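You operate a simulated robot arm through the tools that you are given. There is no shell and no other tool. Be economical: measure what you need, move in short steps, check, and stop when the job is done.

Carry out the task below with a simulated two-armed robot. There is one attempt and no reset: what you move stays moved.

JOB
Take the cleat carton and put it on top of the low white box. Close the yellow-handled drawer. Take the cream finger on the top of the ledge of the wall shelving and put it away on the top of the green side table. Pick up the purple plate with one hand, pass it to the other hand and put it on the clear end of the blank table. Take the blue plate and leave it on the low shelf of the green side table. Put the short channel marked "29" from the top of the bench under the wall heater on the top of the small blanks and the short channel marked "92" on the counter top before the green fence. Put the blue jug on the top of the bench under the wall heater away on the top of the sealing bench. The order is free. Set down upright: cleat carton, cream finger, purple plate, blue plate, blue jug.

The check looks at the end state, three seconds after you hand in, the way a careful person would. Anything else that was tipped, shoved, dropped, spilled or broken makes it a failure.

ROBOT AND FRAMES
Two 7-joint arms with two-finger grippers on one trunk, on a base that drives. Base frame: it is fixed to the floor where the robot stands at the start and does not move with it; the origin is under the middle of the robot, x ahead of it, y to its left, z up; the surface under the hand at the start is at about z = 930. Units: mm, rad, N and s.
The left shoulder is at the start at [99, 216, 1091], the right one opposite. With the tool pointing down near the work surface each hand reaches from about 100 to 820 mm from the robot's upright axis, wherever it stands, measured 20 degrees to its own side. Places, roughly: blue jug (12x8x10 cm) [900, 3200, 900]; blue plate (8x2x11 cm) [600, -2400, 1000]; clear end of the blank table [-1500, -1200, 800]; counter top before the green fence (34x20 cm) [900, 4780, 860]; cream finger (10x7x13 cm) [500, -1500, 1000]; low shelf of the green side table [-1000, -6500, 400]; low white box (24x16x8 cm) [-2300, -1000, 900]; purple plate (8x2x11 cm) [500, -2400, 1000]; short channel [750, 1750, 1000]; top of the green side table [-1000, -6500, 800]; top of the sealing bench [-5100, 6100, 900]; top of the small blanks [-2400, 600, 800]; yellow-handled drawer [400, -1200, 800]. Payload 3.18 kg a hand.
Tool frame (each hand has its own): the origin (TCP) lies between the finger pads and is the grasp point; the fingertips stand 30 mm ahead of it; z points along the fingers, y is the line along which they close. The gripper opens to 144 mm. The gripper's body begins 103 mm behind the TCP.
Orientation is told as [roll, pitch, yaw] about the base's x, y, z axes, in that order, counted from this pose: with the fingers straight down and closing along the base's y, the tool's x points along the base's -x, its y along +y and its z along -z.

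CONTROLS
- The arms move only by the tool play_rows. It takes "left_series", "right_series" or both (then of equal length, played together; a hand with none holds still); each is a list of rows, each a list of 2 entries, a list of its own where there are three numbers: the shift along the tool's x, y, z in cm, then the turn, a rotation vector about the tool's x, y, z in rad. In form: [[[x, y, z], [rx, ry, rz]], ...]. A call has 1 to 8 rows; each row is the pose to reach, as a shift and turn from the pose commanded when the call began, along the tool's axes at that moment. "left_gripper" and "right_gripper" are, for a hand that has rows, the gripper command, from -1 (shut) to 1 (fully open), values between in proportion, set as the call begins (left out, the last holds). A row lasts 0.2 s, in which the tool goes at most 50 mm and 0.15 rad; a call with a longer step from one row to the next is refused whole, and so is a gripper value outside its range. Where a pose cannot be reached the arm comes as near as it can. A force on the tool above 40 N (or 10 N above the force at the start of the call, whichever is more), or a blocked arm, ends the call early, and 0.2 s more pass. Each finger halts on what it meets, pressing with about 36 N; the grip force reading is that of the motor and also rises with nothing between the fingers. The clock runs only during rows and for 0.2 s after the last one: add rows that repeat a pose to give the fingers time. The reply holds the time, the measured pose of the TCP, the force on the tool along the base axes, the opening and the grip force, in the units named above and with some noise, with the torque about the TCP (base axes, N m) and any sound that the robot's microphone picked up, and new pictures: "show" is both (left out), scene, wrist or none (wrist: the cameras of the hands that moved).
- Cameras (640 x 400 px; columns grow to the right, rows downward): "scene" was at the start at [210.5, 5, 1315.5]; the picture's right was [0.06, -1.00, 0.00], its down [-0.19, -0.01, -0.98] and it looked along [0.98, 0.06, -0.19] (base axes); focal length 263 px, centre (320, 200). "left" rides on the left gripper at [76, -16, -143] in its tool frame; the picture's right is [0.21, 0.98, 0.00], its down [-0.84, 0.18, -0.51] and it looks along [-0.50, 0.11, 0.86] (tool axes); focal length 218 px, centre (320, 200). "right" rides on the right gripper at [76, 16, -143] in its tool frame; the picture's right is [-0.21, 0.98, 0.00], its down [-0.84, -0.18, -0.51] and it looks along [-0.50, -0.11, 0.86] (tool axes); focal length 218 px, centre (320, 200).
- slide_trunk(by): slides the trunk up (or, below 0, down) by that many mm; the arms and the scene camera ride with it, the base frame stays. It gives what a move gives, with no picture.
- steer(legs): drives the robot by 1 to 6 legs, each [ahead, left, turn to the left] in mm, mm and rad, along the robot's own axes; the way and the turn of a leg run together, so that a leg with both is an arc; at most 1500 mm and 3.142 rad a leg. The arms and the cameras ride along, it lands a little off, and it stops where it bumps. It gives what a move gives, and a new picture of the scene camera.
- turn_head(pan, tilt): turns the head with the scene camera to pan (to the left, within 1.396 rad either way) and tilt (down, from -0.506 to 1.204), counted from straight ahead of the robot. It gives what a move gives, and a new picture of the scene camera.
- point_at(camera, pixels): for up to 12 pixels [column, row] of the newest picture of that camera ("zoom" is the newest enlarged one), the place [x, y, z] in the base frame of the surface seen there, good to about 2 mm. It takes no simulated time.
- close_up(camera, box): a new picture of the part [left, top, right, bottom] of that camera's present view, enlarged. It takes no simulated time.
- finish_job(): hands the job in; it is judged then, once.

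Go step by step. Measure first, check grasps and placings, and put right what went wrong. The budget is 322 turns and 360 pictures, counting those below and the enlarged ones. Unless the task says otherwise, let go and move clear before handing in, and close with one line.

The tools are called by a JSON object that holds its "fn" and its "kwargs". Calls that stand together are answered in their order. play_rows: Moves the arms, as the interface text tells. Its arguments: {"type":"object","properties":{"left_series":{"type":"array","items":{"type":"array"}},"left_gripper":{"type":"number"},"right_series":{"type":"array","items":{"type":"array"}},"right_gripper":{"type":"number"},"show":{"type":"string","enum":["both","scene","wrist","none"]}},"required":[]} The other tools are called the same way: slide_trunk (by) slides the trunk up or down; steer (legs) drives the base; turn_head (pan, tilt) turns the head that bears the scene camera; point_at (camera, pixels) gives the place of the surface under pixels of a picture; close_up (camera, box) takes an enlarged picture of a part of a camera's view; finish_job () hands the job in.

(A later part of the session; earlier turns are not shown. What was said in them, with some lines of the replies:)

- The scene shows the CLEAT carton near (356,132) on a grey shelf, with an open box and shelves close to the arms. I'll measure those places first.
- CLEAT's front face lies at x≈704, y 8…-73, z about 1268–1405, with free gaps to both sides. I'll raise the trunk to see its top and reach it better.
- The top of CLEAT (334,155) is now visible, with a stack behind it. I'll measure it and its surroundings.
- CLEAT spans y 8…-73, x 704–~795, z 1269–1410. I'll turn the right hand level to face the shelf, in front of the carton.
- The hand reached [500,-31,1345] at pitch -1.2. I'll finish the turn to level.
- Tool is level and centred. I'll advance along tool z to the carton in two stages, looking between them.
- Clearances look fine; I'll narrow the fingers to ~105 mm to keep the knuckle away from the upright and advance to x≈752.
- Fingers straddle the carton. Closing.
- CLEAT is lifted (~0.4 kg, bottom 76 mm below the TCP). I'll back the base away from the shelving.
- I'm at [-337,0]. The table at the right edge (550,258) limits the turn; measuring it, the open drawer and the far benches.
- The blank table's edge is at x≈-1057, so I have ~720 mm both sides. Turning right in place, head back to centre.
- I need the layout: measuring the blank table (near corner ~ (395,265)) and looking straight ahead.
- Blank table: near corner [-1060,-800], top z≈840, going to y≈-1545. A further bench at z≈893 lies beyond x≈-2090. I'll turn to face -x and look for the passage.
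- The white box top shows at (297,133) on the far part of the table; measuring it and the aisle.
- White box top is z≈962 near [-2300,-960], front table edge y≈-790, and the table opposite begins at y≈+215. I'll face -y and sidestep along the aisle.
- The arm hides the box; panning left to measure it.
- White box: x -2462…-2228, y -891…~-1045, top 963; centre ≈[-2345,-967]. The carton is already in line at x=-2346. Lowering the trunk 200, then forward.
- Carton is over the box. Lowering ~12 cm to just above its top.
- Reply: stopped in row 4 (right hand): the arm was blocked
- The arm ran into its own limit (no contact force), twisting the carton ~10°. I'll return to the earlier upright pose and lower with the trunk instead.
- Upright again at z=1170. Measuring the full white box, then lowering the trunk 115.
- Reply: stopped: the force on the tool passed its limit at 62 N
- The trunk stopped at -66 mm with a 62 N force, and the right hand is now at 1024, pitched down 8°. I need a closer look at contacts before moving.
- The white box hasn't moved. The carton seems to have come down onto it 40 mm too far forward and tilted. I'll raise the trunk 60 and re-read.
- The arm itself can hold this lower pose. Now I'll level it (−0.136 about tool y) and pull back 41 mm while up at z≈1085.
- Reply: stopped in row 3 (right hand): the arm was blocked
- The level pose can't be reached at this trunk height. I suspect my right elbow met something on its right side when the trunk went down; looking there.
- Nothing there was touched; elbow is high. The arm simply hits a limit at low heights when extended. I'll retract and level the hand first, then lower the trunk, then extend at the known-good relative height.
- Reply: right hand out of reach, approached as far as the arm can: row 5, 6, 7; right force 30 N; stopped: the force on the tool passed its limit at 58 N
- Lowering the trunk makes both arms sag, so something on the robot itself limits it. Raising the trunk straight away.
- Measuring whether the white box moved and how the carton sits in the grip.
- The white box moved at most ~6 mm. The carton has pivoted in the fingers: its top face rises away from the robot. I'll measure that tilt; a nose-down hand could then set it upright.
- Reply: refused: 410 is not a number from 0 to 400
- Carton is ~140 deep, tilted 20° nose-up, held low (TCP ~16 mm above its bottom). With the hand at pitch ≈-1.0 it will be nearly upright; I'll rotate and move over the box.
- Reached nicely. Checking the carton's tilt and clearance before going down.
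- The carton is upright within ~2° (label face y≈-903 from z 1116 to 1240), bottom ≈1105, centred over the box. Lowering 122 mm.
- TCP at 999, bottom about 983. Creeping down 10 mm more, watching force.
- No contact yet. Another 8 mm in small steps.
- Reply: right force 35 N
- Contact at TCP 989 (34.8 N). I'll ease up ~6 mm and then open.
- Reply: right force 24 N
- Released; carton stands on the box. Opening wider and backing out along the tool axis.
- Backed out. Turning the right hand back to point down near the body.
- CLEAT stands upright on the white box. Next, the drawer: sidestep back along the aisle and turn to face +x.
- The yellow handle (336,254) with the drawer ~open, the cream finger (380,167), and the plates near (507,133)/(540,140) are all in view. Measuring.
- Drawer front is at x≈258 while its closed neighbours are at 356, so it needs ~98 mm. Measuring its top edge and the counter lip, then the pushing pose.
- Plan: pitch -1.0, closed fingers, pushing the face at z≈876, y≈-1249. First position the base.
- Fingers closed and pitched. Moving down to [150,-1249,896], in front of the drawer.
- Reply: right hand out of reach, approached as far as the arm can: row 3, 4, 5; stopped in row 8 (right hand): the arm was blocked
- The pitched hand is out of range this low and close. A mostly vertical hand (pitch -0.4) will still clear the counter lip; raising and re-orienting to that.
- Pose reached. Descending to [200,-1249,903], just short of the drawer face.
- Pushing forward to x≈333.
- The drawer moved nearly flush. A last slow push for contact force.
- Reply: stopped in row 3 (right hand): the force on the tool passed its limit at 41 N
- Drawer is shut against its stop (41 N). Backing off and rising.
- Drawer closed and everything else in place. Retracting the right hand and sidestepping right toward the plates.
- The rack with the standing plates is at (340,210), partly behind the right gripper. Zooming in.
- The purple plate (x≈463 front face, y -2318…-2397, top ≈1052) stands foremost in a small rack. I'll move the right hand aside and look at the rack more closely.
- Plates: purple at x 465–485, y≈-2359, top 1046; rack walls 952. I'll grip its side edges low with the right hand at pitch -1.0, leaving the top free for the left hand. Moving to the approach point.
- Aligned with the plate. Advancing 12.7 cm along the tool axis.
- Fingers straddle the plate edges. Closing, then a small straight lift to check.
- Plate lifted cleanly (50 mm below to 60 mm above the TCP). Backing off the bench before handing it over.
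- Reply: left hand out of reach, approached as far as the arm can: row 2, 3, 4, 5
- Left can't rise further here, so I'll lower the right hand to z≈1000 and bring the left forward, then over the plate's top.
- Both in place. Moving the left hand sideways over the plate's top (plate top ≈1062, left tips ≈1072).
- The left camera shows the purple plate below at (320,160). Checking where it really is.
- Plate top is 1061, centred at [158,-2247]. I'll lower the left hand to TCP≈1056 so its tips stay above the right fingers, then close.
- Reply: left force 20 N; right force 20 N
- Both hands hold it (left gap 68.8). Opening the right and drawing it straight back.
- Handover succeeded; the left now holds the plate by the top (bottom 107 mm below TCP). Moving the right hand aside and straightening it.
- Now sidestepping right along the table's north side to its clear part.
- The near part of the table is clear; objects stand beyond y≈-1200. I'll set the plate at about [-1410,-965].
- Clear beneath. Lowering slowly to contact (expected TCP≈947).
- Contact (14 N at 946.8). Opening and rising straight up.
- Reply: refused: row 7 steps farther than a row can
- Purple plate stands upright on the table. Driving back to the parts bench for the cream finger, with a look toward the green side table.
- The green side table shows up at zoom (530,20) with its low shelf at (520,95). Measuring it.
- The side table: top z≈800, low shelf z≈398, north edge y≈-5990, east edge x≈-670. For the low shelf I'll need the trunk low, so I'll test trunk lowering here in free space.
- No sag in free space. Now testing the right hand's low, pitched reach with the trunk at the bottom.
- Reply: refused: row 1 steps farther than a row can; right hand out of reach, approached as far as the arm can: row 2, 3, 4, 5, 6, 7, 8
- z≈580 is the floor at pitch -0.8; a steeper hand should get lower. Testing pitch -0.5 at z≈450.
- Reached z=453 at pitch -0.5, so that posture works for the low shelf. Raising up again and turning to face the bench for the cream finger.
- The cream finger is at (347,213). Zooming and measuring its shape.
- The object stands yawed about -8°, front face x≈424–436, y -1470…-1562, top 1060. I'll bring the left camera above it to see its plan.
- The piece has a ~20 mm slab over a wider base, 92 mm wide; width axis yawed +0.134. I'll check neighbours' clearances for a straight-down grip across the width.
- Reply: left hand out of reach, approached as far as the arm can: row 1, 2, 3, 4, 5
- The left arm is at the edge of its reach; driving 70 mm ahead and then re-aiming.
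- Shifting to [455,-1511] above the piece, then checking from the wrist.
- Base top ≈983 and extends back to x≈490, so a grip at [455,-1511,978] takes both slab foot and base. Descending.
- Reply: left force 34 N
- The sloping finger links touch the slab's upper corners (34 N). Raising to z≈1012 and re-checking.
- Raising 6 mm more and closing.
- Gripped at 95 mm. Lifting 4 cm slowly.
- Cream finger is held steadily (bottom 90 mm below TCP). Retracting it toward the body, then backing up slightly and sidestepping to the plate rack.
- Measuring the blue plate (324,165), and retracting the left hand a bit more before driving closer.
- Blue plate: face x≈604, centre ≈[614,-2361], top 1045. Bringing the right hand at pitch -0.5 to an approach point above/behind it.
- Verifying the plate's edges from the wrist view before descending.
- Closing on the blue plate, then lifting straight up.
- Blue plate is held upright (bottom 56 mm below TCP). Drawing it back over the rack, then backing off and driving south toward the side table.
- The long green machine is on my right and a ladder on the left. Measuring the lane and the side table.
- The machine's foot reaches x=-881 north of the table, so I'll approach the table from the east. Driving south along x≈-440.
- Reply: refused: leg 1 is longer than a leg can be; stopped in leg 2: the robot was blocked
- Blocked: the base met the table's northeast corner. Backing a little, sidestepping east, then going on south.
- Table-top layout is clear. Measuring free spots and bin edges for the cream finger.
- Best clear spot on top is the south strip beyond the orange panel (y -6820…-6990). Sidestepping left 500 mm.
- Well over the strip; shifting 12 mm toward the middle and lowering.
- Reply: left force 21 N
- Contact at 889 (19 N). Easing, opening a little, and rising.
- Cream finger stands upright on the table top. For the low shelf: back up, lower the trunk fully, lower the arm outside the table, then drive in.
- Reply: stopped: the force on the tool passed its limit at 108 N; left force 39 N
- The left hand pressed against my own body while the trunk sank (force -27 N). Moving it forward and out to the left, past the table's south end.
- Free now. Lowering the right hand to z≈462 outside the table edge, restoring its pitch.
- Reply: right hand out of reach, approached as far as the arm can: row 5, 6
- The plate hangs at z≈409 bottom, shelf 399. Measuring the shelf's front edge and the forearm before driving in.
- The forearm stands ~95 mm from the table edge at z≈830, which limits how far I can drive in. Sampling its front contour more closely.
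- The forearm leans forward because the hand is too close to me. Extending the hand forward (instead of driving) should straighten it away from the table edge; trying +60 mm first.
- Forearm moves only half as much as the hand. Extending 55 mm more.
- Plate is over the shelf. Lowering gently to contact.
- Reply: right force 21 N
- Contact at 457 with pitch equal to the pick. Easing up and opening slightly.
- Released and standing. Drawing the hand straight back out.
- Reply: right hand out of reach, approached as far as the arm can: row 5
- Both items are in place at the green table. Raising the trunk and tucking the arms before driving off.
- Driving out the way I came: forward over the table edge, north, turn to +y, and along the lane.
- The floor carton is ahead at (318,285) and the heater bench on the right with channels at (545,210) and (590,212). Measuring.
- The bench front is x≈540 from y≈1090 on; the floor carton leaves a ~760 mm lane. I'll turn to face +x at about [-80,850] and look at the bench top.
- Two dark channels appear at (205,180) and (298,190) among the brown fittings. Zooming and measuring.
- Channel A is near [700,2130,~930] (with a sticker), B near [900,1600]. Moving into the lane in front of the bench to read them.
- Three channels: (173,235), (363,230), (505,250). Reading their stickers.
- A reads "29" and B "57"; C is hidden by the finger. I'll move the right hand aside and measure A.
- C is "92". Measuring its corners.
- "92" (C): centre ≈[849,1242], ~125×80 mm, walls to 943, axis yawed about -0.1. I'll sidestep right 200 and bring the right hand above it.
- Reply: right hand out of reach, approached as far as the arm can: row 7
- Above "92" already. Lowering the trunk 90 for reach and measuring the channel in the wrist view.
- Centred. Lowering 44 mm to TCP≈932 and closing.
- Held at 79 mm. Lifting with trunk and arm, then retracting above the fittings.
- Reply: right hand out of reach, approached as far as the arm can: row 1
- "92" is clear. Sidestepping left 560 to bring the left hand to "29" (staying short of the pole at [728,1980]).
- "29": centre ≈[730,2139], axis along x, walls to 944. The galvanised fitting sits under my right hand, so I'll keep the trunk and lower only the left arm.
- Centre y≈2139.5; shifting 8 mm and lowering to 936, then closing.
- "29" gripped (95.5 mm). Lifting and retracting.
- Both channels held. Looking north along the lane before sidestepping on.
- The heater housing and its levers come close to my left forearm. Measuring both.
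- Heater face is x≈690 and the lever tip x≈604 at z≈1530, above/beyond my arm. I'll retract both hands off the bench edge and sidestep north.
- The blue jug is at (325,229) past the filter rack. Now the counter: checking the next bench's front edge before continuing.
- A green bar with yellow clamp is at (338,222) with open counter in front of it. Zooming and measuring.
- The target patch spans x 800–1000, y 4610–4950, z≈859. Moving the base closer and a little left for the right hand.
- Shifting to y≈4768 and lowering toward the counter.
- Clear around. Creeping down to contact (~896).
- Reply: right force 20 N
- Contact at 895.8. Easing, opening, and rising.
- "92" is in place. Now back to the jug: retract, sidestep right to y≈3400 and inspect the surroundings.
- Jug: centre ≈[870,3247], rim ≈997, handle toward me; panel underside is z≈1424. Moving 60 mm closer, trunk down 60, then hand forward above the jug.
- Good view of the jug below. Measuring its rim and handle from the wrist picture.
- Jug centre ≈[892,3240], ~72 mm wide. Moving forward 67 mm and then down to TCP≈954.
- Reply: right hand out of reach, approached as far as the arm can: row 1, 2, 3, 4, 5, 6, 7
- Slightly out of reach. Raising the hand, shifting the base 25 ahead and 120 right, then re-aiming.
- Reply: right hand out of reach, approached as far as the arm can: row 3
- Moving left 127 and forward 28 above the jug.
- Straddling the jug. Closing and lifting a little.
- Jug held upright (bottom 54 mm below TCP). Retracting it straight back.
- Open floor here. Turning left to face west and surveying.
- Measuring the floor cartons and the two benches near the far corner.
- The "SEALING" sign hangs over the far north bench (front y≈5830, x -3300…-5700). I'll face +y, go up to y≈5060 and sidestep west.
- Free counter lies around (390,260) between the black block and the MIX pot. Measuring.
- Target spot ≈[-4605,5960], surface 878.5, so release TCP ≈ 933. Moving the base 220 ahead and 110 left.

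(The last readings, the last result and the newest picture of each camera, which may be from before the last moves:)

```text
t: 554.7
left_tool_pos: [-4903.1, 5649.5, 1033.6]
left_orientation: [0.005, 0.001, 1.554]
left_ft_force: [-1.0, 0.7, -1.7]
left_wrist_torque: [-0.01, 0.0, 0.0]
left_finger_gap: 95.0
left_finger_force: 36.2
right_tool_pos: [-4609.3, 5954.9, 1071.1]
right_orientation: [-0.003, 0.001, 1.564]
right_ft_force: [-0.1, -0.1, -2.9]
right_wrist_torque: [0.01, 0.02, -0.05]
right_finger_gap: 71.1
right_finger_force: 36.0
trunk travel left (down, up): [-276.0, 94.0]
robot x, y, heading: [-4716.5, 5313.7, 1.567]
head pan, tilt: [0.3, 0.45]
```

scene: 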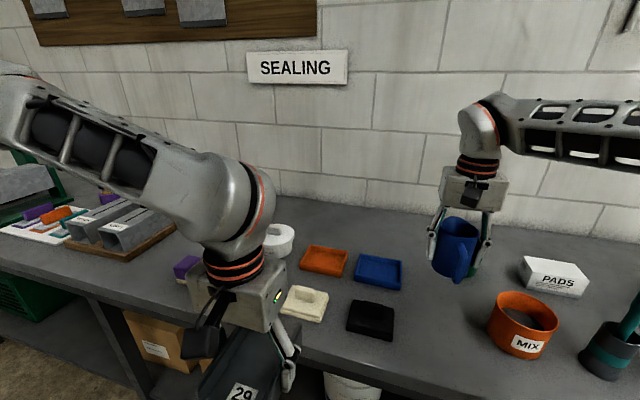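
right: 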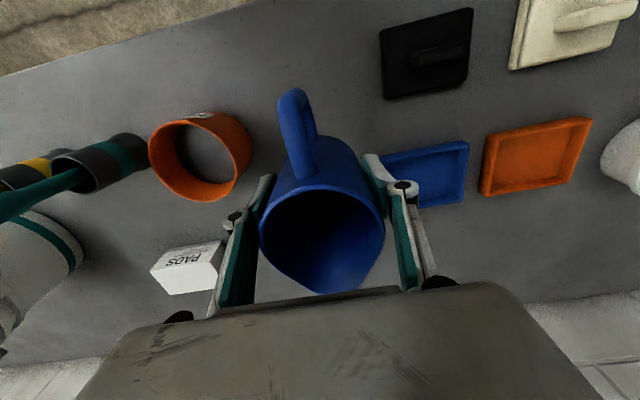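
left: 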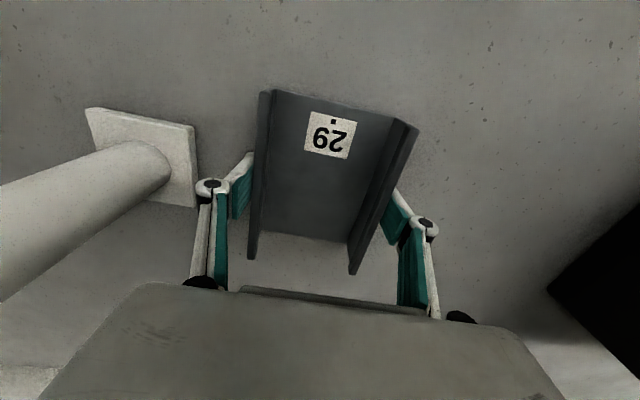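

{"fn": "point_at", "kwargs": {"camera": "right", "pixels": [[415, 195], [450, 200], [390, 160], [245, 165], [382, 45], [222, 265], [225, 245]]}}

```text
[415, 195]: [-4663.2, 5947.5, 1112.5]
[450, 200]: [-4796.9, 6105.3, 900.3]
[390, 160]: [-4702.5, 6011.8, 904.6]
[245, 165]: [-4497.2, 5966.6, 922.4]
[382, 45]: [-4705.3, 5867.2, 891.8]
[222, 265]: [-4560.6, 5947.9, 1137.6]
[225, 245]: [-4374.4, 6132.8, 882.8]
```

Room is x -4700…-4497; shifting 8 mm to the middle and lowering.

{"fn": "play_rows", "kwargs": {"right_series": [[[0, -0.8, 2], [0, 0, 0]], [[0, -0.8, 5], [0, 0, 0]], [[0, -0.8, 8], [0, 0, 0]], [[0, -0.8, 11], [0, 0, 0]], [[0, -0.8, 12.6], [0, 0, 0]], [[0, -0.8, 13.2], [0, 0, 0]], [[0, -0.8, 13.7], [0, 0, 0]], [[0, -0.8, 14.1], [0, 0, 0]]], "show": "none"}}

```text
t: 556.5
left_tool_pos: [-4903.5, 5650.0, 1034.3]
left_orientation: [0.007, 0.001, 1.555]
left_ft_force: [0.0, -0.1, -0.8]
left_wrist_torque: [0.01, 0.01, 0.0]
left_finger_gap: 95.1
left_finger_force: 36.2
right_tool_pos: [-4599.7, 5955.8, 932.5]
right_orientation: [0.0, 0.003, 1.565]
right_ft_force: [-0.5, 0.7, -1.4]
right_wrist_torque: [0.04, 0.0, -0.01]
right_finger_gap: 71.4
right_finger_force: 35.9
trunk travel left (down, up): [-276.0, 94.0]
robot x, y, heading: [-4715.3, 5314.1, 1.571]
head pan, tilt: [0.3, 0.45]
```

Not yet touching at 932.5; a few millimetres more.

{"fn": "play_rows", "kwargs": {"right_series": [[[0, 0, 0.3], [0, 0, 0]], [[0, 0, 0.6], [0, 0, 0]], [[0, 0, 0.8], [0, 0, 0]]], "show": "none"}}

```text
t: 557.3
left_tool_pos: [-4903.0, 5648.3, 1034.5]
left_orientation: [0.004, 0.0, 1.554]
left_ft_force: [-1.2, 0.2, -1.0]
left_wrist_torque: [0.0, -0.01, -0.01]
left_finger_gap: 94.8
left_finger_force: 36.5
right_tool_pos: [-4599.2, 5955.7, 927.1]
right_orientation: [-0.002, -0.004, 1.561]
right_ft_force: [2.5, 1.5, 28.0]
right_wrist_torque: [0.23, -0.17, -0.13]
right_finger_gap: 71.4
right_finger_force: 36.2
trunk travel left (down, up): [-276.0, 94.0]
robot x, y, heading: [-4715.5, 5312.9, 1.569]
head pan, tilt: [0.3, 0.45]
```

{"fn": "play_rows", "kwargs": {"right_series": [[[0, 0, -0.4], [0, 0, 0]], [[0, 0, -0.4], [0, 0, 0]]], "show": "none"}}

{"fn": "play_rows", "kwargs": {"right_series": [[[0, 0, 0], [0, 0, 0]], [[0, 0, 0], [0, 0, 0]], [[0, 0, 0], [0, 0, 0]]], "right_gripper": 0.37, "show": "none"}}

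{"fn": "play_rows", "kwargs": {"right_series": [[[0, 0, -4], [0, 0, 0]], [[0, 0, -8], [0, 0, 0]], [[0, 0, -12], [0, 0, 0]], [[3, 0, -15], [0, 0, 0]], [[7, 0, -16], [0, 0, 0]], [[11, 0, -16], [0, 0, 0]], [[15.5, 0, -16], [0, 0, 0]], [[20, 0, -16], [0, 0, 0]]], "show": "scene"}}

```text
t: 557.9
left_tool_pos: [-4903.0, 5649.2, 1032.3]
left_orientation: [0.004, -0.001, 1.556]
left_ft_force: [-0.9, 0.0, -1.7]
left_wrist_torque: [0.02, -0.03, -0.03]
left_finger_gap: 95.2
left_finger_force: 35.8
right_tool_pos: [-4600.5, 5955.0, 926.8]
right_orientation: [-0.002, 0.0, 1.564]
right_ft_force: [1.0, 6.2, 15.0]
right_wrist_torque: [0.85, 0.07, -0.1]
right_finger_gap: 71.3
right_finger_force: 36.0
trunk travel left (down, up): [-276.0, 94.0]
robot x, y, heading: [-4715.8, 5314.2, 1.569]
head pan, tilt: [0.3, 0.45]
```

```text
t: 558.7
left_tool_pos: [-4902.9, 5649.8, 1032.5]
left_orientation: [0.006, 0.003, 1.555]
left_ft_force: [-0.2, -0.8, -1.5]
left_wrist_torque: [0.01, 0.03, 0.01]
left_finger_gap: 95.1
left_finger_force: 35.7
right_tool_pos: [-4601.5, 5952.9, 927.5]
right_orientation: [0.0, 0.002, 1.564]
right_ft_force: [0.2, -0.3, -0.1]
right_wrist_torque: [0.02, 0.0, -0.03]
right_finger_gap: 98.7
right_finger_force: 0.1
trunk travel left (down, up): [-276.0, 94.0]
robot x, y, heading: [-4713.9, 5316.1, 1.566]
head pan, tilt: [0.3, 0.45]
```

```text
t: 560.5
left_tool_pos: [-4903.6, 5649.3, 1034.2]
left_orientation: [0.005, 0.0, 1.556]
left_ft_force: [0.7, -0.8, -1.9]
left_wrist_torque: [-0.01, -0.01, -0.02]
left_finger_gap: 95.5
left_finger_force: 35.8
right_tool_pos: [-4601.9, 5755.4, 1089.9]
right_orientation: [0.001, 0.0, 1.562]
right_ft_force: [-1.6, -0.4, 0.4]
right_wrist_torque: [0.04, -0.01, -0.03]
right_finger_gap: 98.7
right_finger_force: 0.0
trunk travel left (down, up): [-276.0, 94.0]
robot x, y, heading: [-4716.3, 5315.3, 1.566]
head pan, tilt: [0.3, 0.45]
```

scene: 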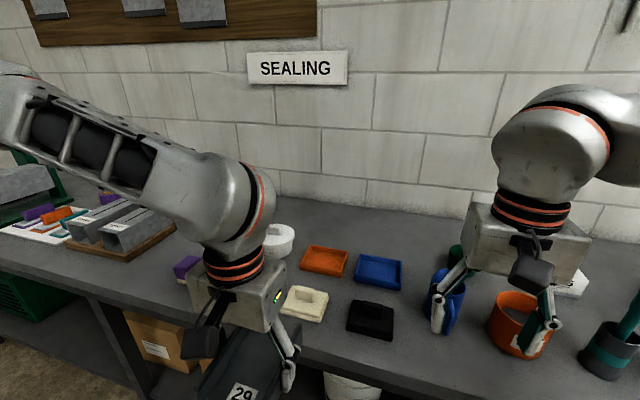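

The jug stands on the sealing bench. Backing off and turning south with "29" for the small blanks.

{"fn": "play_rows", "kwargs": {"right_series": [[[4, 0, 0], [0, 0, 0]], [[8, 0, 0], [0, 0, 0]], [[11, 0, 0], [0, 0, 0]]], "show": "none"}}

{"fn": "steer", "kwargs": {"legs": [[-400, 0, 0], [0, 0, 1.57], [0, 0, 1.57]]}}

{"fn": "turn_head", "kwargs": {"pan": 0.3, "tilt": 0.25}}

```text
t: 561.3
left_tool_pos: [-4902.9, 5648.9, 1034.0]
left_orientation: [0.005, 0.0, 1.555]
left_ft_force: [-0.1, -0.9, -1.0]
left_wrist_torque: [0.0, 0.02, -0.01]
left_finger_gap: 95.0
left_finger_force: 36.3
right_tool_pos: [-4602.5, 5644.4, 1089.3]
right_orientation: [-0.001, 0.002, 1.562]
right_ft_force: [0.1, -1.7, 0.1]
right_wrist_torque: [0.04, 0.03, 0.02]
right_finger_gap: 98.4
right_finger_force: 0.1
trunk travel left (down, up): [-276.0, 94.0]
robot x, y, heading: [-4715.3, 5309.0, 1.565]
head pan, tilt: [0.3, 0.45]
```

```text
t: 571.4
left_tool_pos: [-4536.9, 4577.5, 1033.8]
left_orientation: [0.005, 0.003, -1.602]
left_ft_force: [-0.3, -0.5, -1.5]
left_wrist_torque: [0.01, 0.0, 0.02]
left_finger_gap: 95.2
left_finger_force: 35.9
right_tool_pos: [-4838.3, 4587.6, 1088.5]
right_orientation: [0.0, 0.001, -1.596]
right_ft_force: [-0.1, 1.0, 0.6]
right_wrist_torque: [-0.02, 0.01, 0.02]
right_finger_gap: 98.6
right_finger_force: 0.1
trunk travel left (down, up): [-276.0, 94.0]
robot x, y, heading: [-4719.4, 4917.8, -1.589]
head pan, tilt: [0.3, 0.45]
```

scene: 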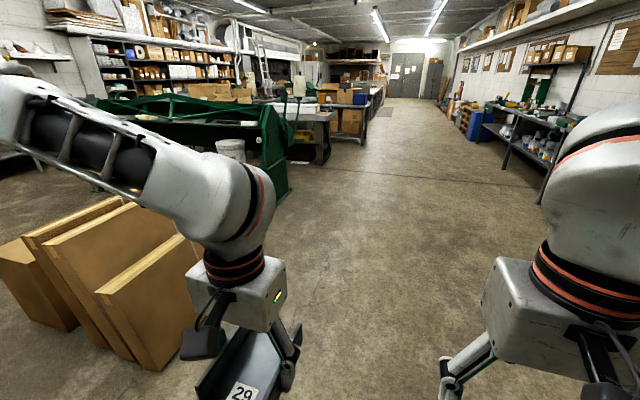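

```text
t: 572.1
left_tool_pos: [-4536.2, 4577.6, 1033.5]
left_orientation: [0.005, 0.001, -1.604]
left_ft_force: [-0.4, -0.6, -1.3]
left_wrist_torque: [-0.01, 0.03, 0.02]
left_finger_gap: 94.9
left_finger_force: 35.6
right_tool_pos: [-4838.3, 4588.6, 1088.4]
right_orientation: [0.0, 0.0, -1.596]
right_ft_force: [-0.4, 1.3, 0.0]
right_wrist_torque: [0.06, 0.01, -0.02]
right_finger_gap: 98.7
right_finger_force: 0.0
trunk travel left (down, up): [-276.0, 94.0]
robot x, y, heading: [-4716.3, 4917.1, -1.59]
head pan, tilt: [0.3, 0.25]
```

scene: 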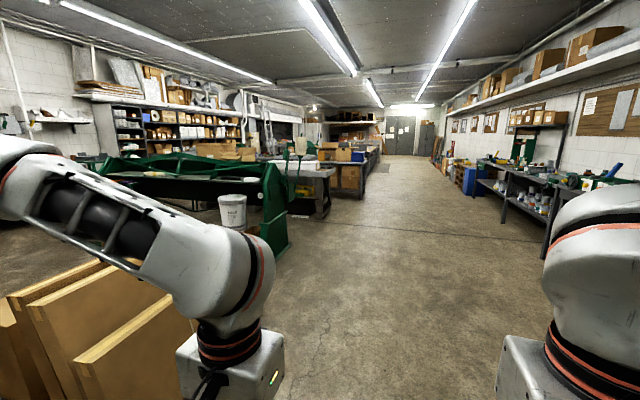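

A clear corridor runs south. Locating the small blanks' table around (300,180).

{"fn": "close_up", "kwargs": {"camera": "scene", "box": [180, 110, 400, 260]}}

{"fn": "point_at", "kwargs": {"camera": "zoom", "pixels": [[330, 180], [400, 215], [320, 300], [230, 330], [455, 180], [520, 140], [380, 150], [310, 150], [150, 140], [470, 215], [410, 295]]}}

```text
2.67 times, centred on (290, 185) of scene
```

zoom: 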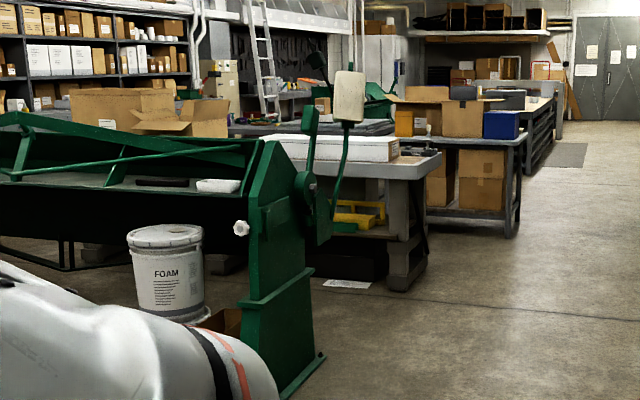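

```text
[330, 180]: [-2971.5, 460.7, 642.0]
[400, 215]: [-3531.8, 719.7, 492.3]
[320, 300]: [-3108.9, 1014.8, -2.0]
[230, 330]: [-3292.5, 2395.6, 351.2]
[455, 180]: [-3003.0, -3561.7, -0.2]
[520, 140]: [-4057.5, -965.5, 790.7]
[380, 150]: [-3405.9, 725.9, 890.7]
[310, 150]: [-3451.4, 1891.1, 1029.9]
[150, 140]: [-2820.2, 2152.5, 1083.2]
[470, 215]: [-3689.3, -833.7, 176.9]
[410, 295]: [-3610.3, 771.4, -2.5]
```

The long table runs from x≈-3610 east. I'll drive south to y≈-280, turn to face +y, and come east along the aisle.

{"fn": "steer", "kwargs": {"legs": [[1450, 0, 0.02], [1450, 0, 0], [1450, 0, 0], [830, 0, 0]]}}

{"fn": "steer", "kwargs": {"legs": [[0, 0, 1.57], [0, 0, 1.57]]}}

{"fn": "turn_head", "kwargs": {"pan": -0.8, "tilt": 0.3}}

```text
t: 596.9
left_tool_pos: [-4542.2, -584.9, 1032.9]
left_orientation: [0.005, 0.002, -1.594]
left_ft_force: [-0.1, 0.2, -1.7]
left_wrist_torque: [0.03, 0.0, -0.01]
left_finger_gap: 95.2
left_finger_force: 36.3
right_tool_pos: [-4842.6, -579.3, 1089.7]
right_orientation: [0.001, 0.0, -1.586]
right_ft_force: [0.0, -0.3, 0.5]
right_wrist_torque: [-0.02, 0.01, -0.03]
right_finger_gap: 98.5
right_finger_force: 0.0
trunk travel left (down, up): [-276.0, 94.0]
robot x, y, heading: [-4725.1, -247.5, -1.58]
head pan, tilt: [0.3, 0.25]
```

scene: 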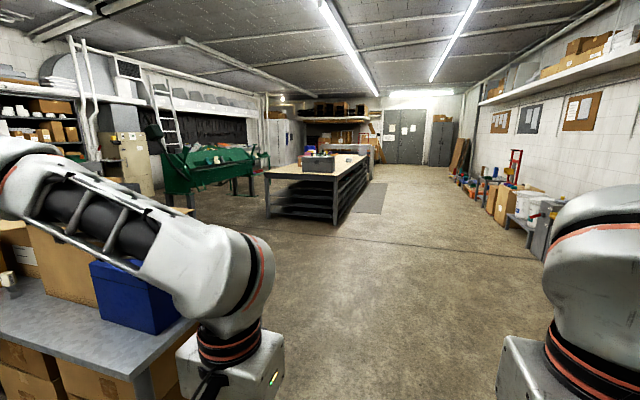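

```text
t: 604.9
left_tool_pos: [-4897.0, 98.4, 1033.3]
left_orientation: [0.005, 0.002, 1.504]
left_ft_force: [0.7, 0.6, -1.7]
left_wrist_torque: [0.01, 0.01, -0.03]
left_finger_gap: 95.3
left_finger_force: 36.2
right_tool_pos: [-4596.8, 78.2, 1089.7]
right_orientation: [0.002, 0.001, 1.512]
right_ft_force: [-0.3, 0.3, 0.1]
right_wrist_torque: [-0.02, -0.02, 0.0]
right_finger_gap: 98.7
right_finger_force: 0.0
trunk travel left (down, up): [-276.0, 94.0]
robot x, y, heading: [-4728.6, -249.5, 1.516]
head pan, tilt: [0.3, 0.25]
```

scene: 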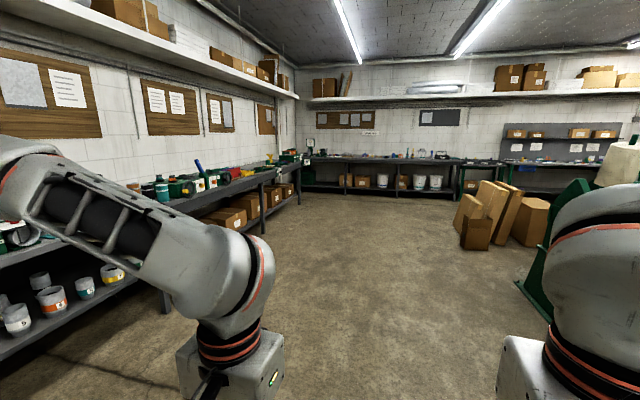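

```text
t: 606.2
left_tool_pos: [-4896.1, 98.3, 1032.6]
left_orientation: [0.005, 0.003, 1.503]
left_ft_force: [0.4, -0.1, -2.0]
left_wrist_torque: [-0.04, -0.02, 0.01]
left_finger_gap: 95.2
left_finger_force: 36.1
right_tool_pos: [-4596.3, 78.4, 1088.8]
right_orientation: [-0.001, 0.003, 1.511]
right_ft_force: [0.0, 0.2, 0.2]
right_wrist_torque: [-0.02, 0.0, 0.01]
right_finger_gap: 98.5
right_finger_force: 0.1
trunk travel left (down, up): [-276.0, 94.0]
robot x, y, heading: [-4726.1, -251.6, 1.517]
head pan, tilt: [-0.799, 0.3]
```

scene: 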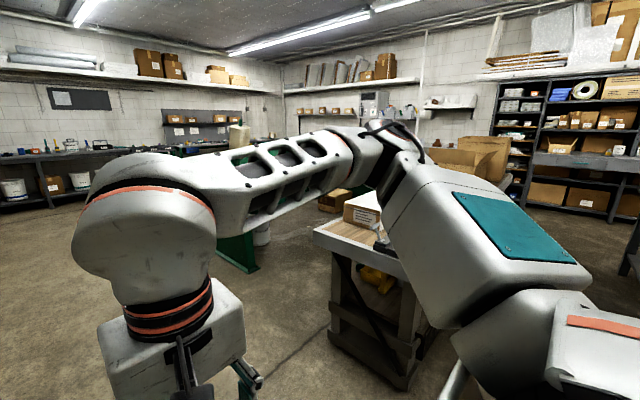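

{"fn": "point_at", "kwargs": {"camera": "scene", "pixels": [[318, 235], [400, 272], [355, 225], [410, 355], [335, 330], [375, 200], [470, 165]]}}

{"fn": "steer", "kwargs": {"legs": [[-30, 0, 0.054], [0, -1450, 0], [0, -850, 0]]}}

{"fn": "turn_head", "kwargs": {"pan": 0.1, "tilt": 0.5}}

```text
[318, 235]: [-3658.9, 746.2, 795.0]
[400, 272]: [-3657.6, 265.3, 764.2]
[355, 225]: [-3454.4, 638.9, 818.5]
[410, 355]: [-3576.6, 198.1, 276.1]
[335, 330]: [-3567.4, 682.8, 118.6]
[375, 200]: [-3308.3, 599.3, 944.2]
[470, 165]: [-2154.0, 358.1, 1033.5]
```

```text
t: 627.3
left_tool_pos: [-2571.2, 61.7, 1033.2]
left_orientation: [0.004, 0.001, 1.553]
left_ft_force: [-0.1, 0.4, -0.5]
left_wrist_torque: [-0.01, 0.0, 0.05]
left_finger_gap: 95.2
left_finger_force: 35.9
right_tool_pos: [-2270.5, 58.7, 1087.6]
right_orientation: [0.001, 0.001, 1.564]
right_ft_force: [0.1, 0.4, 0.2]
right_wrist_torque: [0.03, -0.02, -0.01]
right_finger_gap: 98.7
right_finger_force: 0.1
trunk travel left (down, up): [-276.0, 94.0]
robot x, y, heading: [-2385.8, -271.7, 1.565]
head pan, tilt: [-0.799, 0.3]
```

scene: 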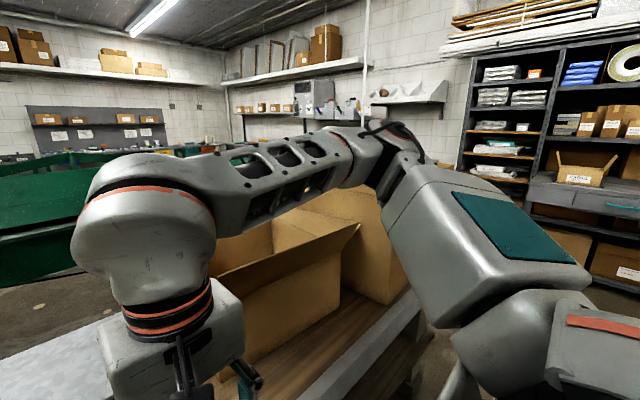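

```text
t: 628.5
left_tool_pos: [-2572.2, 63.7, 1034.3]
left_orientation: [0.005, 0.002, 1.554]
left_ft_force: [-0.4, -0.3, -0.8]
left_wrist_torque: [-0.02, 0.02, -0.02]
left_finger_gap: 95.5
left_finger_force: 36.3
right_tool_pos: [-2270.4, 58.3, 1088.0]
right_orientation: [0.002, 0.001, 1.565]
right_ft_force: [-0.5, -0.7, -0.2]
right_wrist_torque: [-0.01, 0.01, -0.01]
right_finger_gap: 98.7
right_finger_force: 0.1
trunk travel left (down, up): [-276.0, 94.0]
robot x, y, heading: [-2382.3, -271.2, 1.567]
head pan, tilt: [0.099, 0.499]
```

scene: 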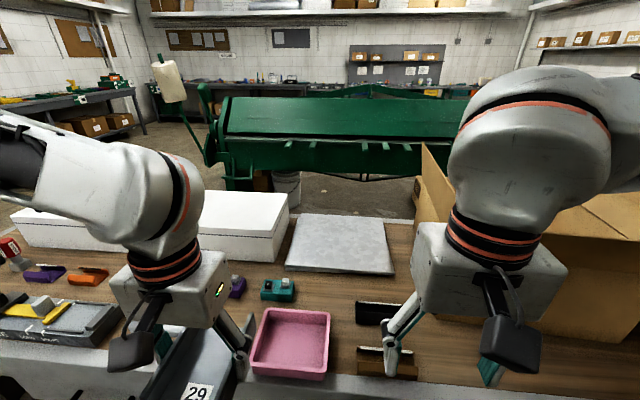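

The small blanks are the grey stack at (340,243). Measuring it and the items around.

{"fn": "point_at", "kwargs": {"camera": "scene", "pixels": [[298, 220], [383, 220], [288, 266], [393, 270], [340, 243], [340, 278], [290, 345], [330, 320], [278, 290], [375, 312], [250, 225], [440, 190]]}}

{"fn": "close_up", "kwargs": {"camera": "scene", "box": [240, 190, 440, 310]}}

```text
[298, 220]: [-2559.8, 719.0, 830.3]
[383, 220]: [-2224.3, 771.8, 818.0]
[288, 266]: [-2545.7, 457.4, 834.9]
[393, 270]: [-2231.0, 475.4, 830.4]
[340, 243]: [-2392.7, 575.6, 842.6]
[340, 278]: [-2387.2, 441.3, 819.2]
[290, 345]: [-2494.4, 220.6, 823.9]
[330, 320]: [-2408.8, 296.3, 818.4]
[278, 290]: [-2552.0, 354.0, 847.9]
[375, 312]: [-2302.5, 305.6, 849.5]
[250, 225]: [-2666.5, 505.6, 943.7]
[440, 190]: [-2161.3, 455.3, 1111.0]
```

```text
3.20 times, centred on (340, 250) of scene
```

zoom: 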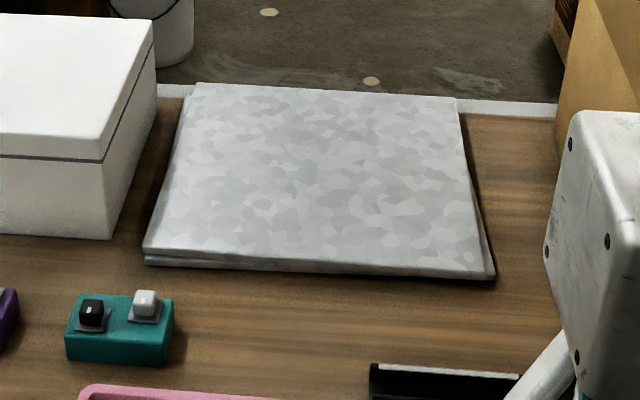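

Blanks: x -2550…-2235, y 460…750, top ≈843. I'll drive 110 closer, then bring the left hand forward and across to above [-2395,580].

{"fn": "steer", "kwargs": {"legs": [[110, 0, 0.004]]}}

{"fn": "play_rows", "kwargs": {"left_series": [[[-4.5, 0, 0], [0, 0, 0]], [[-9, 0, 0], [0, 0, 0]], [[-13.5, 0, 0], [0, 0, 0]], [[-18, 0, 0], [0, 0, 0]], [[-21, -3, 0], [0, 0, 0]], [[-24, -6.5, 0], [0, 0, 0]], [[-27, -10, 0], [0, 0, 0]], [[-30, -13.5, 0], [0, 0, 0]]], "show": "none"}}

{"fn": "play_rows", "kwargs": {"left_series": [[[-3, -1.5, 0], [0, 0, 0]], [[-6, -3, 0], [0, 0, 0]], [[-9.5, -4, 0], [0, 0, 0]], [[-9.5, -4, 0], [0, 0, 0]]], "show": "both"}}

```text
t: 629.7
left_tool_pos: [-2572.4, 171.4, 1032.9]
left_orientation: [0.007, 0.003, 1.557]
left_ft_force: [0.2, -0.9, -1.7]
left_wrist_torque: [-0.05, 0.01, 0.0]
left_finger_gap: 95.5
left_finger_force: 36.3
right_tool_pos: [-2271.1, 168.3, 1089.3]
right_orientation: [-0.002, 0.002, 1.567]
right_ft_force: [-0.5, -0.4, 0.7]
right_wrist_torque: [-0.06, 0.0, 0.01]
right_finger_gap: 98.6
right_finger_force: 0.1
trunk travel left (down, up): [-276.0, 94.0]
robot x, y, heading: [-2383.5, -161.1, 1.567]
head pan, tilt: [0.099, 0.499]
```

scene: 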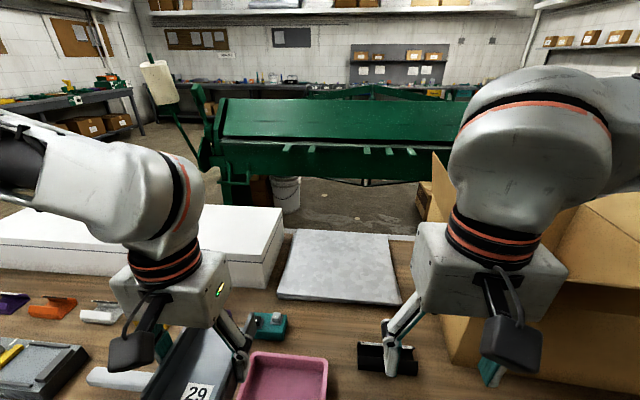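

```text
t: 631.5
left_tool_pos: [-2434.1, 471.4, 1034.4]
left_orientation: [0.007, 0.002, 1.557]
left_ft_force: [-0.3, 0.0, -1.4]
left_wrist_torque: [-0.03, 0.05, 0.04]
left_finger_gap: 95.2
left_finger_force: 35.5
right_tool_pos: [-2271.0, 169.1, 1088.3]
right_orientation: [0.001, 0.003, 1.568]
right_ft_force: [0.6, -0.1, -0.7]
right_wrist_torque: [0.0, 0.07, 0.0]
right_finger_gap: 98.8
right_finger_force: 0.0
trunk travel left (down, up): [-276.0, 94.0]
robot x, y, heading: [-2386.9, -163.2, 1.568]
head pan, tilt: [0.099, 0.499]
```

```text
t: 632.5
left_tool_pos: [-2402.5, 529.0, 1033.2]
left_orientation: [0.008, 0.0, 1.556]
left_ft_force: [1.0, 0.5, -1.3]
left_wrist_torque: [-0.03, 0.07, 0.01]
left_finger_gap: 94.8
left_finger_force: 36.3
left hand out of reach, approached as far as the arm can: row 3, 4
right_tool_pos: [-2270.4, 167.2, 1088.5]
right_orientation: [0.002, 0.0, 1.568]
right_ft_force: [-0.4, 0.4, -0.3]
right_wrist_torque: [-0.03, 0.02, -0.01]
right_finger_gap: 98.8
right_finger_force: 0.0
trunk travel left (down, up): [-276.0, 94.0]
robot x, y, heading: [-2385.5, -161.9, 1.567]
head pan, tilt: [0.099, 0.499]
```

scene: 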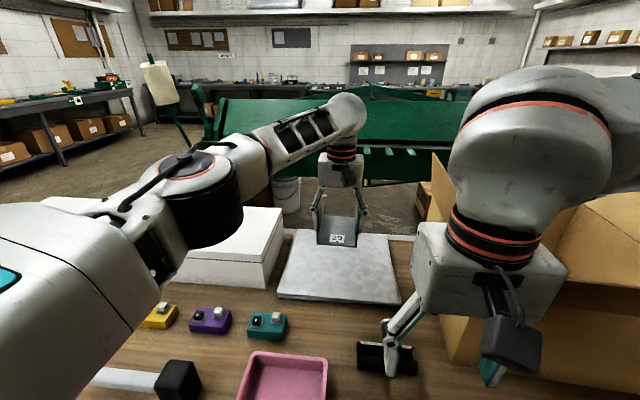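
left: 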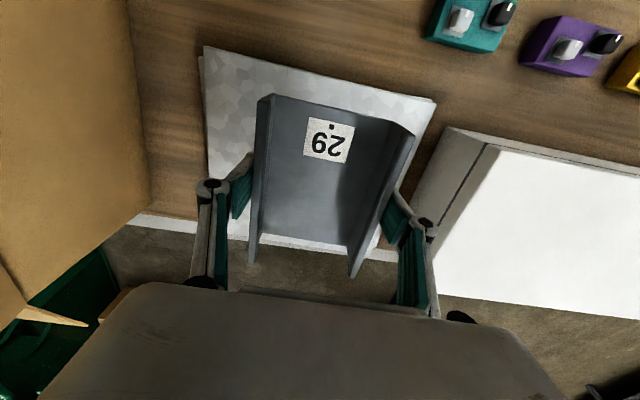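

Lowering the trunk 100 mm to gain reach, then moving forward to y≈570.

{"fn": "slide_trunk", "kwargs": {"by": -100}}

{"fn": "play_rows", "kwargs": {"left_series": [[[-2, 0, 0], [0, 0, 0]], [[-4, -0.3, 0], [0, 0, 0]], [[-4, -0.3, 0], [0, 0, 0]]], "show": "wrist"}}

```text
t: 633.8
left_tool_pos: [-2404.3, 526.9, 935.9]
left_orientation: [0.005, -0.002, 1.558]
left_ft_force: [-0.1, -0.5, -0.5]
left_wrist_torque: [0.02, -0.02, 0.0]
left_finger_gap: 95.0
left_finger_force: 35.9
right_tool_pos: [-2271.4, 166.7, 990.1]
right_orientation: [0.0, -0.001, 1.566]
right_ft_force: [0.5, 0.1, 0.3]
right_wrist_torque: [0.05, 0.0, 0.01]
right_finger_gap: 98.7
right_finger_force: 0.1
trunk travel left (down, up): [-176.0, 194.0]
robot x, y, heading: [-2388.2, -164.6, 1.572]
head pan, tilt: [0.099, 0.499]
```

```text
t: 634.6
left_tool_pos: [-2400.1, 569.0, 932.4]
left_orientation: [0.004, 0.0, 1.559]
left_ft_force: [0.3, -0.4, -0.8]
left_wrist_torque: [-0.02, -0.06, 0.0]
left_finger_gap: 95.3
left_finger_force: 36.1
right_tool_pos: [-2270.9, 167.8, 988.2]
right_orientation: [-0.001, 0.002, 1.566]
right_ft_force: [-0.1, 0.3, -0.4]
right_wrist_torque: [0.01, 0.01, 0.01]
right_finger_gap: 98.6
right_finger_force: 0.1
trunk travel left (down, up): [-176.0, 194.0]
robot x, y, heading: [-2381.7, -163.6, 1.569]
head pan, tilt: [0.099, 0.499]
```

left: 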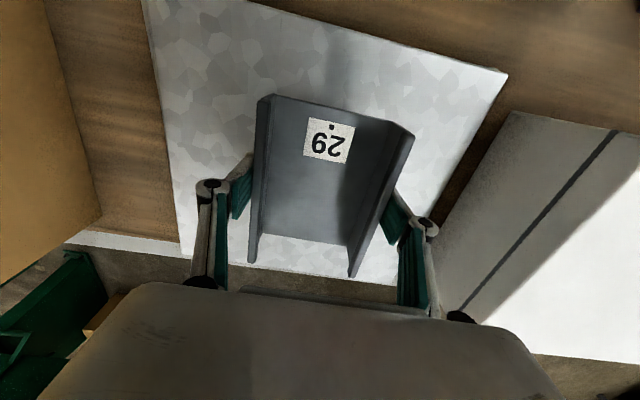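

Well over the blanks. Lowering to contact (expected ≈878).

{"fn": "play_rows", "kwargs": {"left_series": [[[0, 0, 2], [0, 0, 0]], [[0, 0, 4], [0, 0, 0]], [[0, 0, 4.6], [0, 0, 0]], [[0, 0, 5.1], [0, 0, 0]], [[0, 0, 5.5], [0, 0, 0]], [[0, 0, 5.8], [0, 0, 0]], [[0, 0, 6.0], [0, 0, 0]]], "show": "none"}}

```text
t: 636.2
left_tool_pos: [-2400.6, 568.3, 877.1]
left_orientation: [0.005, -0.006, 1.556]
left_ft_force: [-1.2, 4.9, 21.5]
left_wrist_torque: [-0.34, -0.09, 0.1]
left_finger_gap: 95.3
left_finger_force: 35.8
right_tool_pos: [-2272.5, 166.4, 991.4]
right_orientation: [-0.001, -0.001, 1.566]
right_ft_force: [1.4, 0.4, -0.6]
right_wrist_torque: [0.01, 0.0, 0.04]
right_finger_gap: 98.8
right_finger_force: 0.1
trunk travel left (down, up): [-176.0, 194.0]
robot x, y, heading: [-2384.7, -163.0, 1.573]
head pan, tilt: [0.099, 0.499]
```

Contact at 877. Easing, opening, rising and withdrawing.

{"fn": "play_rows", "kwargs": {"left_series": [[[0, 0, -0.4], [0, 0, 0]], [[0, 0, -0.4], [0, 0, 0]], [[0, 0, -0.4], [0, 0, 0]]], "left_gripper": 0.6, "show": "none"}}

{"fn": "play_rows", "kwargs": {"left_series": [[[0, 0, -4], [0, 0, 0]], [[0, 0, -8], [0, 0, 0]], [[0, 0, -11], [0, 0, 0]], [[4, 3, -12], [0, 0, 0]], [[7, 6.5, -12], [0, 0, 0]], [[10, 10, -12], [0, 0, 0]], [[14, 13, -12], [0, 0, 0]], [[18, 15, -12], [0, 0, 0]]], "show": "scene"}}

```text
t: 637.0
left_tool_pos: [-2401.1, 568.5, 877.4]
left_orientation: [0.006, 0.003, 1.557]
left_ft_force: [-0.1, 0.4, 1.2]
left_wrist_torque: [0.0, -0.02, 0.0]
left_finger_gap: 115.5
left_finger_force: 0.1
right_tool_pos: [-2272.3, 167.3, 988.6]
right_orientation: [0.001, 0.002, 1.568]
right_ft_force: [-0.6, 0.6, -0.3]
right_wrist_torque: [-0.05, -0.02, 0.01]
right_finger_gap: 98.5
right_finger_force: 0.1
trunk travel left (down, up): [-176.0, 194.0]
robot x, y, heading: [-2385.1, -162.6, 1.575]
head pan, tilt: [0.099, 0.499]
```

```text
refused: row 4 steps farther than a row can; nothing moved
```

{"fn": "play_rows", "kwargs": {"left_series": [[[0, 0, -4], [0, 0, 0]], [[0, 0, -8], [0, 0, 0]], [[0, 0, -12], [0, 0, 0]], [[3, 2, -13], [0, 0, 0]], [[6, 5, -13], [0, 0, 0]], [[9, 8, -13], [0, 0, 0]], [[12.5, 11, -13], [0, 0, 0]], [[16, 14, -13], [0, 0, 0]]], "show": "scene"}}

```text
t: 638.0
left_tool_pos: [-2476.3, 555.9, 874.8]
left_orientation: [0.035, 0.194, 1.661]
left_ft_force: [0.4, -0.4, 0.3]
left_wrist_torque: [0.02, 0.04, 0.02]
left_finger_gap: 115.1
left_finger_force: 0.0
left hand out of reach, approached as far as the arm can: row 3, 4
right_tool_pos: [-2272.6, 167.2, 989.3]
right_orientation: [-0.001, 0.0, 1.568]
right_ft_force: [0.4, -0.7, -0.1]
right_wrist_torque: [0.0, -0.02, -0.01]
right_finger_gap: 98.8
right_finger_force: 0.0
trunk travel left (down, up): [-176.0, 194.0]
robot x, y, heading: [-2382.4, -165.9, 1.572]
head pan, tilt: [0.099, 0.499]
stopped in row 4 (left hand): the arm was blocked; the commanded pose is now the measured one
```

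scene: 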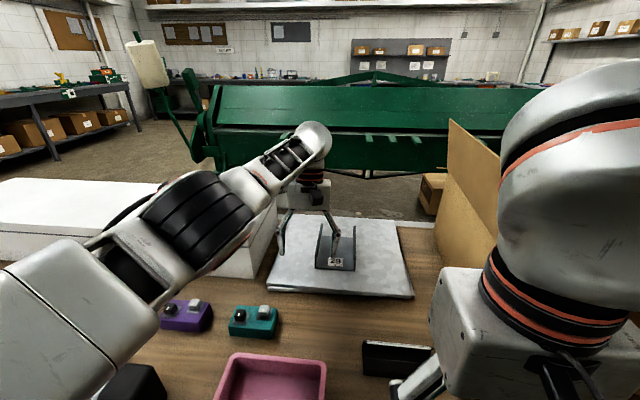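

The arm jumped (blocked) and the hand moved left by 75 mm; the right finger now looks to be inside the channel. Looking closely before moving.

{"fn": "close_up", "kwargs": {"camera": "scene", "box": [260, 200, 420, 310]}}

{"fn": "point_at", "kwargs": {"camera": "zoom", "pixels": [[230, 120], [235, 255], [375, 130], [380, 270], [310, 235], [300, 180], [120, 200], [80, 160], [330, 120], [325, 170]]}}

{"fn": "close_up", "kwargs": {"camera": "left", "box": [0, 0, 640, 400]}}

```text
3.64 times, centred on (340, 255) of scene
```

zoom: 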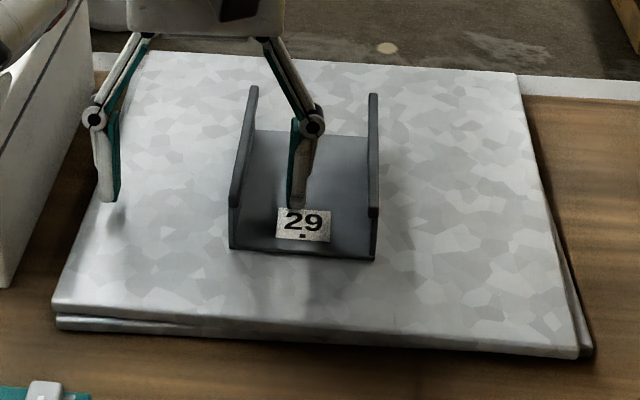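

```text
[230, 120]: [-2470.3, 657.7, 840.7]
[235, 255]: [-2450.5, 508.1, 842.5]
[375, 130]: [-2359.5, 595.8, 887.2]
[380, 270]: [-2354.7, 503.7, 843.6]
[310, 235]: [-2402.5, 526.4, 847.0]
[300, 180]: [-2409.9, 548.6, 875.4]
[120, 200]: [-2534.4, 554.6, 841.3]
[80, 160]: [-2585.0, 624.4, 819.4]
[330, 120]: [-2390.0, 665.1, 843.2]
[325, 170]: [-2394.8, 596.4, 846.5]
```

```text
1.00 times, centred on (320, 200) of left (not enlarged: the box is as wide or as high as the picture)
```

zoom: 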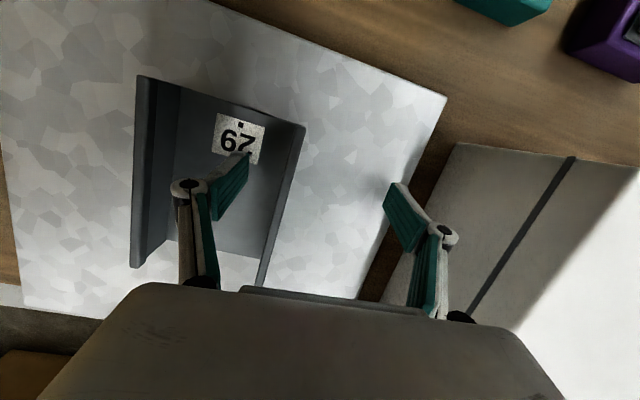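

The channel hasn't moved (x -2450…-2355, y 505…); the finger is simply inside it. Raising straight up with the trunk.

{"fn": "slide_trunk", "kwargs": {"by": 130}}

{"fn": "play_rows", "kwargs": {"left_series": [[[4, 1, 0], [0, -0.1, 0]], [[8, 3, 0], [0, -0.19, 0]], [[12, 5, 0], [0, -0.19, 0]], [[16, 8, 0], [0, -0.19, 0]], [[20, 10, 0], [0, -0.19, 0]], [[24, 10, 0], [0, -0.19, 0]]], "show": "scene"}}

```text
t: 639.6
left_tool_pos: [-2470.7, 543.2, 1149.8]
left_orientation: [0.014, -0.028, 1.654]
left_ft_force: [-0.7, 0.8, -0.3]
left_wrist_torque: [-0.01, -0.04, 0.03]
left_finger_gap: 114.9
left_finger_force: 0.0
right_tool_pos: [-2272.3, 168.1, 1118.5]
right_orientation: [-0.001, 0.001, 1.568]
right_ft_force: [0.8, -0.3, 0.0]
right_wrist_torque: [0.0, -0.03, 0.01]
right_finger_gap: 98.9
right_finger_force: 0.1
trunk travel left (down, up): [-306.0, 64.0]
robot x, y, heading: [-2385.3, -163.1, 1.578]
head pan, tilt: [0.099, 0.499]
```

```text
t: 641.1
left_tool_pos: [-2506.9, 559.5, 1105.4]
left_orientation: [0.15, -0.066, 1.705]
left_ft_force: [0.0, 0.6, 0.1]
left_wrist_torque: [-0.04, 0.05, 0.01]
left_finger_gap: 115.1
left_finger_force: 0.0
left hand out of reach, approached as far as the arm can: row 1, 2, 3, 4, 5, 6
right_tool_pos: [-2273.2, 169.0, 1117.7]
right_orientation: [0.001, 0.005, 1.566]
right_ft_force: [-0.2, 0.5, 0.3]
right_wrist_torque: [-0.04, 0.01, 0.02]
right_finger_gap: 98.5
right_finger_force: 0.1
trunk travel left (down, up): [-306.0, 64.0]
robot x, y, heading: [-2383.6, -165.9, 1.572]
head pan, tilt: [0.099, 0.499]
stopped in row 6 (left hand): the arm was blocked; the commanded pose is now the measured one
```

scene: 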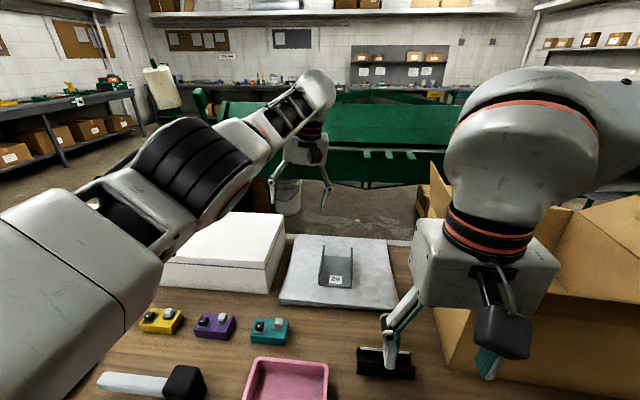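

"29" lies upright and undisturbed on the blanks, both hands empty. Backing the base clear of the table.

{"fn": "steer", "kwargs": {"legs": [[-130, 0, 0]]}}

{"fn": "close_up", "kwargs": {"camera": "scene", "box": [140, 180, 460, 380]}}

```text
t: 642.4
left_tool_pos: [-2504.9, 425.5, 1108.8]
left_orientation: [0.146, -0.069, 1.705]
left_ft_force: [-0.3, 0.0, 0.1]
left_wrist_torque: [0.03, -0.01, -0.02]
left_finger_gap: 115.0
left_finger_force: 0.1
right_tool_pos: [-2272.2, 36.7, 1119.3]
right_orientation: [0.001, 0.002, 1.57]
right_ft_force: [-0.1, -0.1, 0.0]
right_wrist_torque: [0.11, 0.0, -0.02]
right_finger_gap: 98.9
right_finger_force: 0.0
trunk travel left (down, up): [-306.0, 64.0]
robot x, y, heading: [-2387.1, -293.4, 1.569]
head pan, tilt: [0.099, 0.499]
```

scene: 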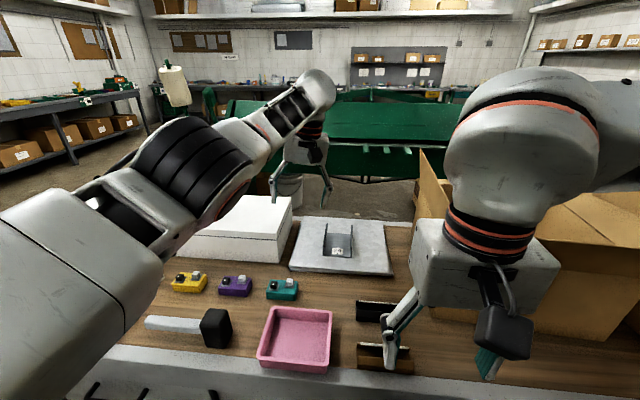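

```text
2.00 times, centred on (300, 280) of scene
```

zoom: 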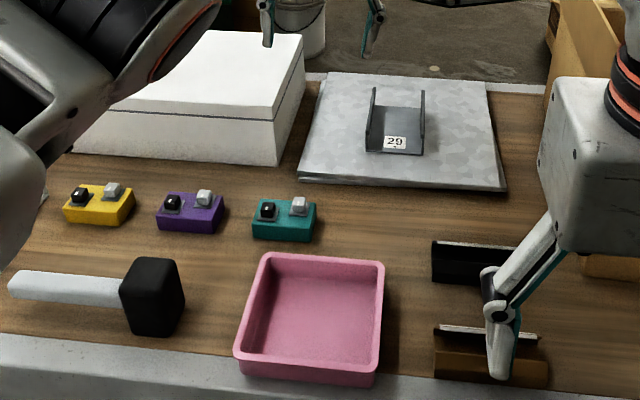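

Everything asked for is in place and both hands are empty and clear, so I'm handing in.

{"fn": "finish_job", "kwargs": {}}

```text
The job is handed in.
```

All seven jobs are done and handed in. Two things to know: the white box slid about 6 mm while I was placing the carton, and I checked each placing at the time but did not go back for a last look.
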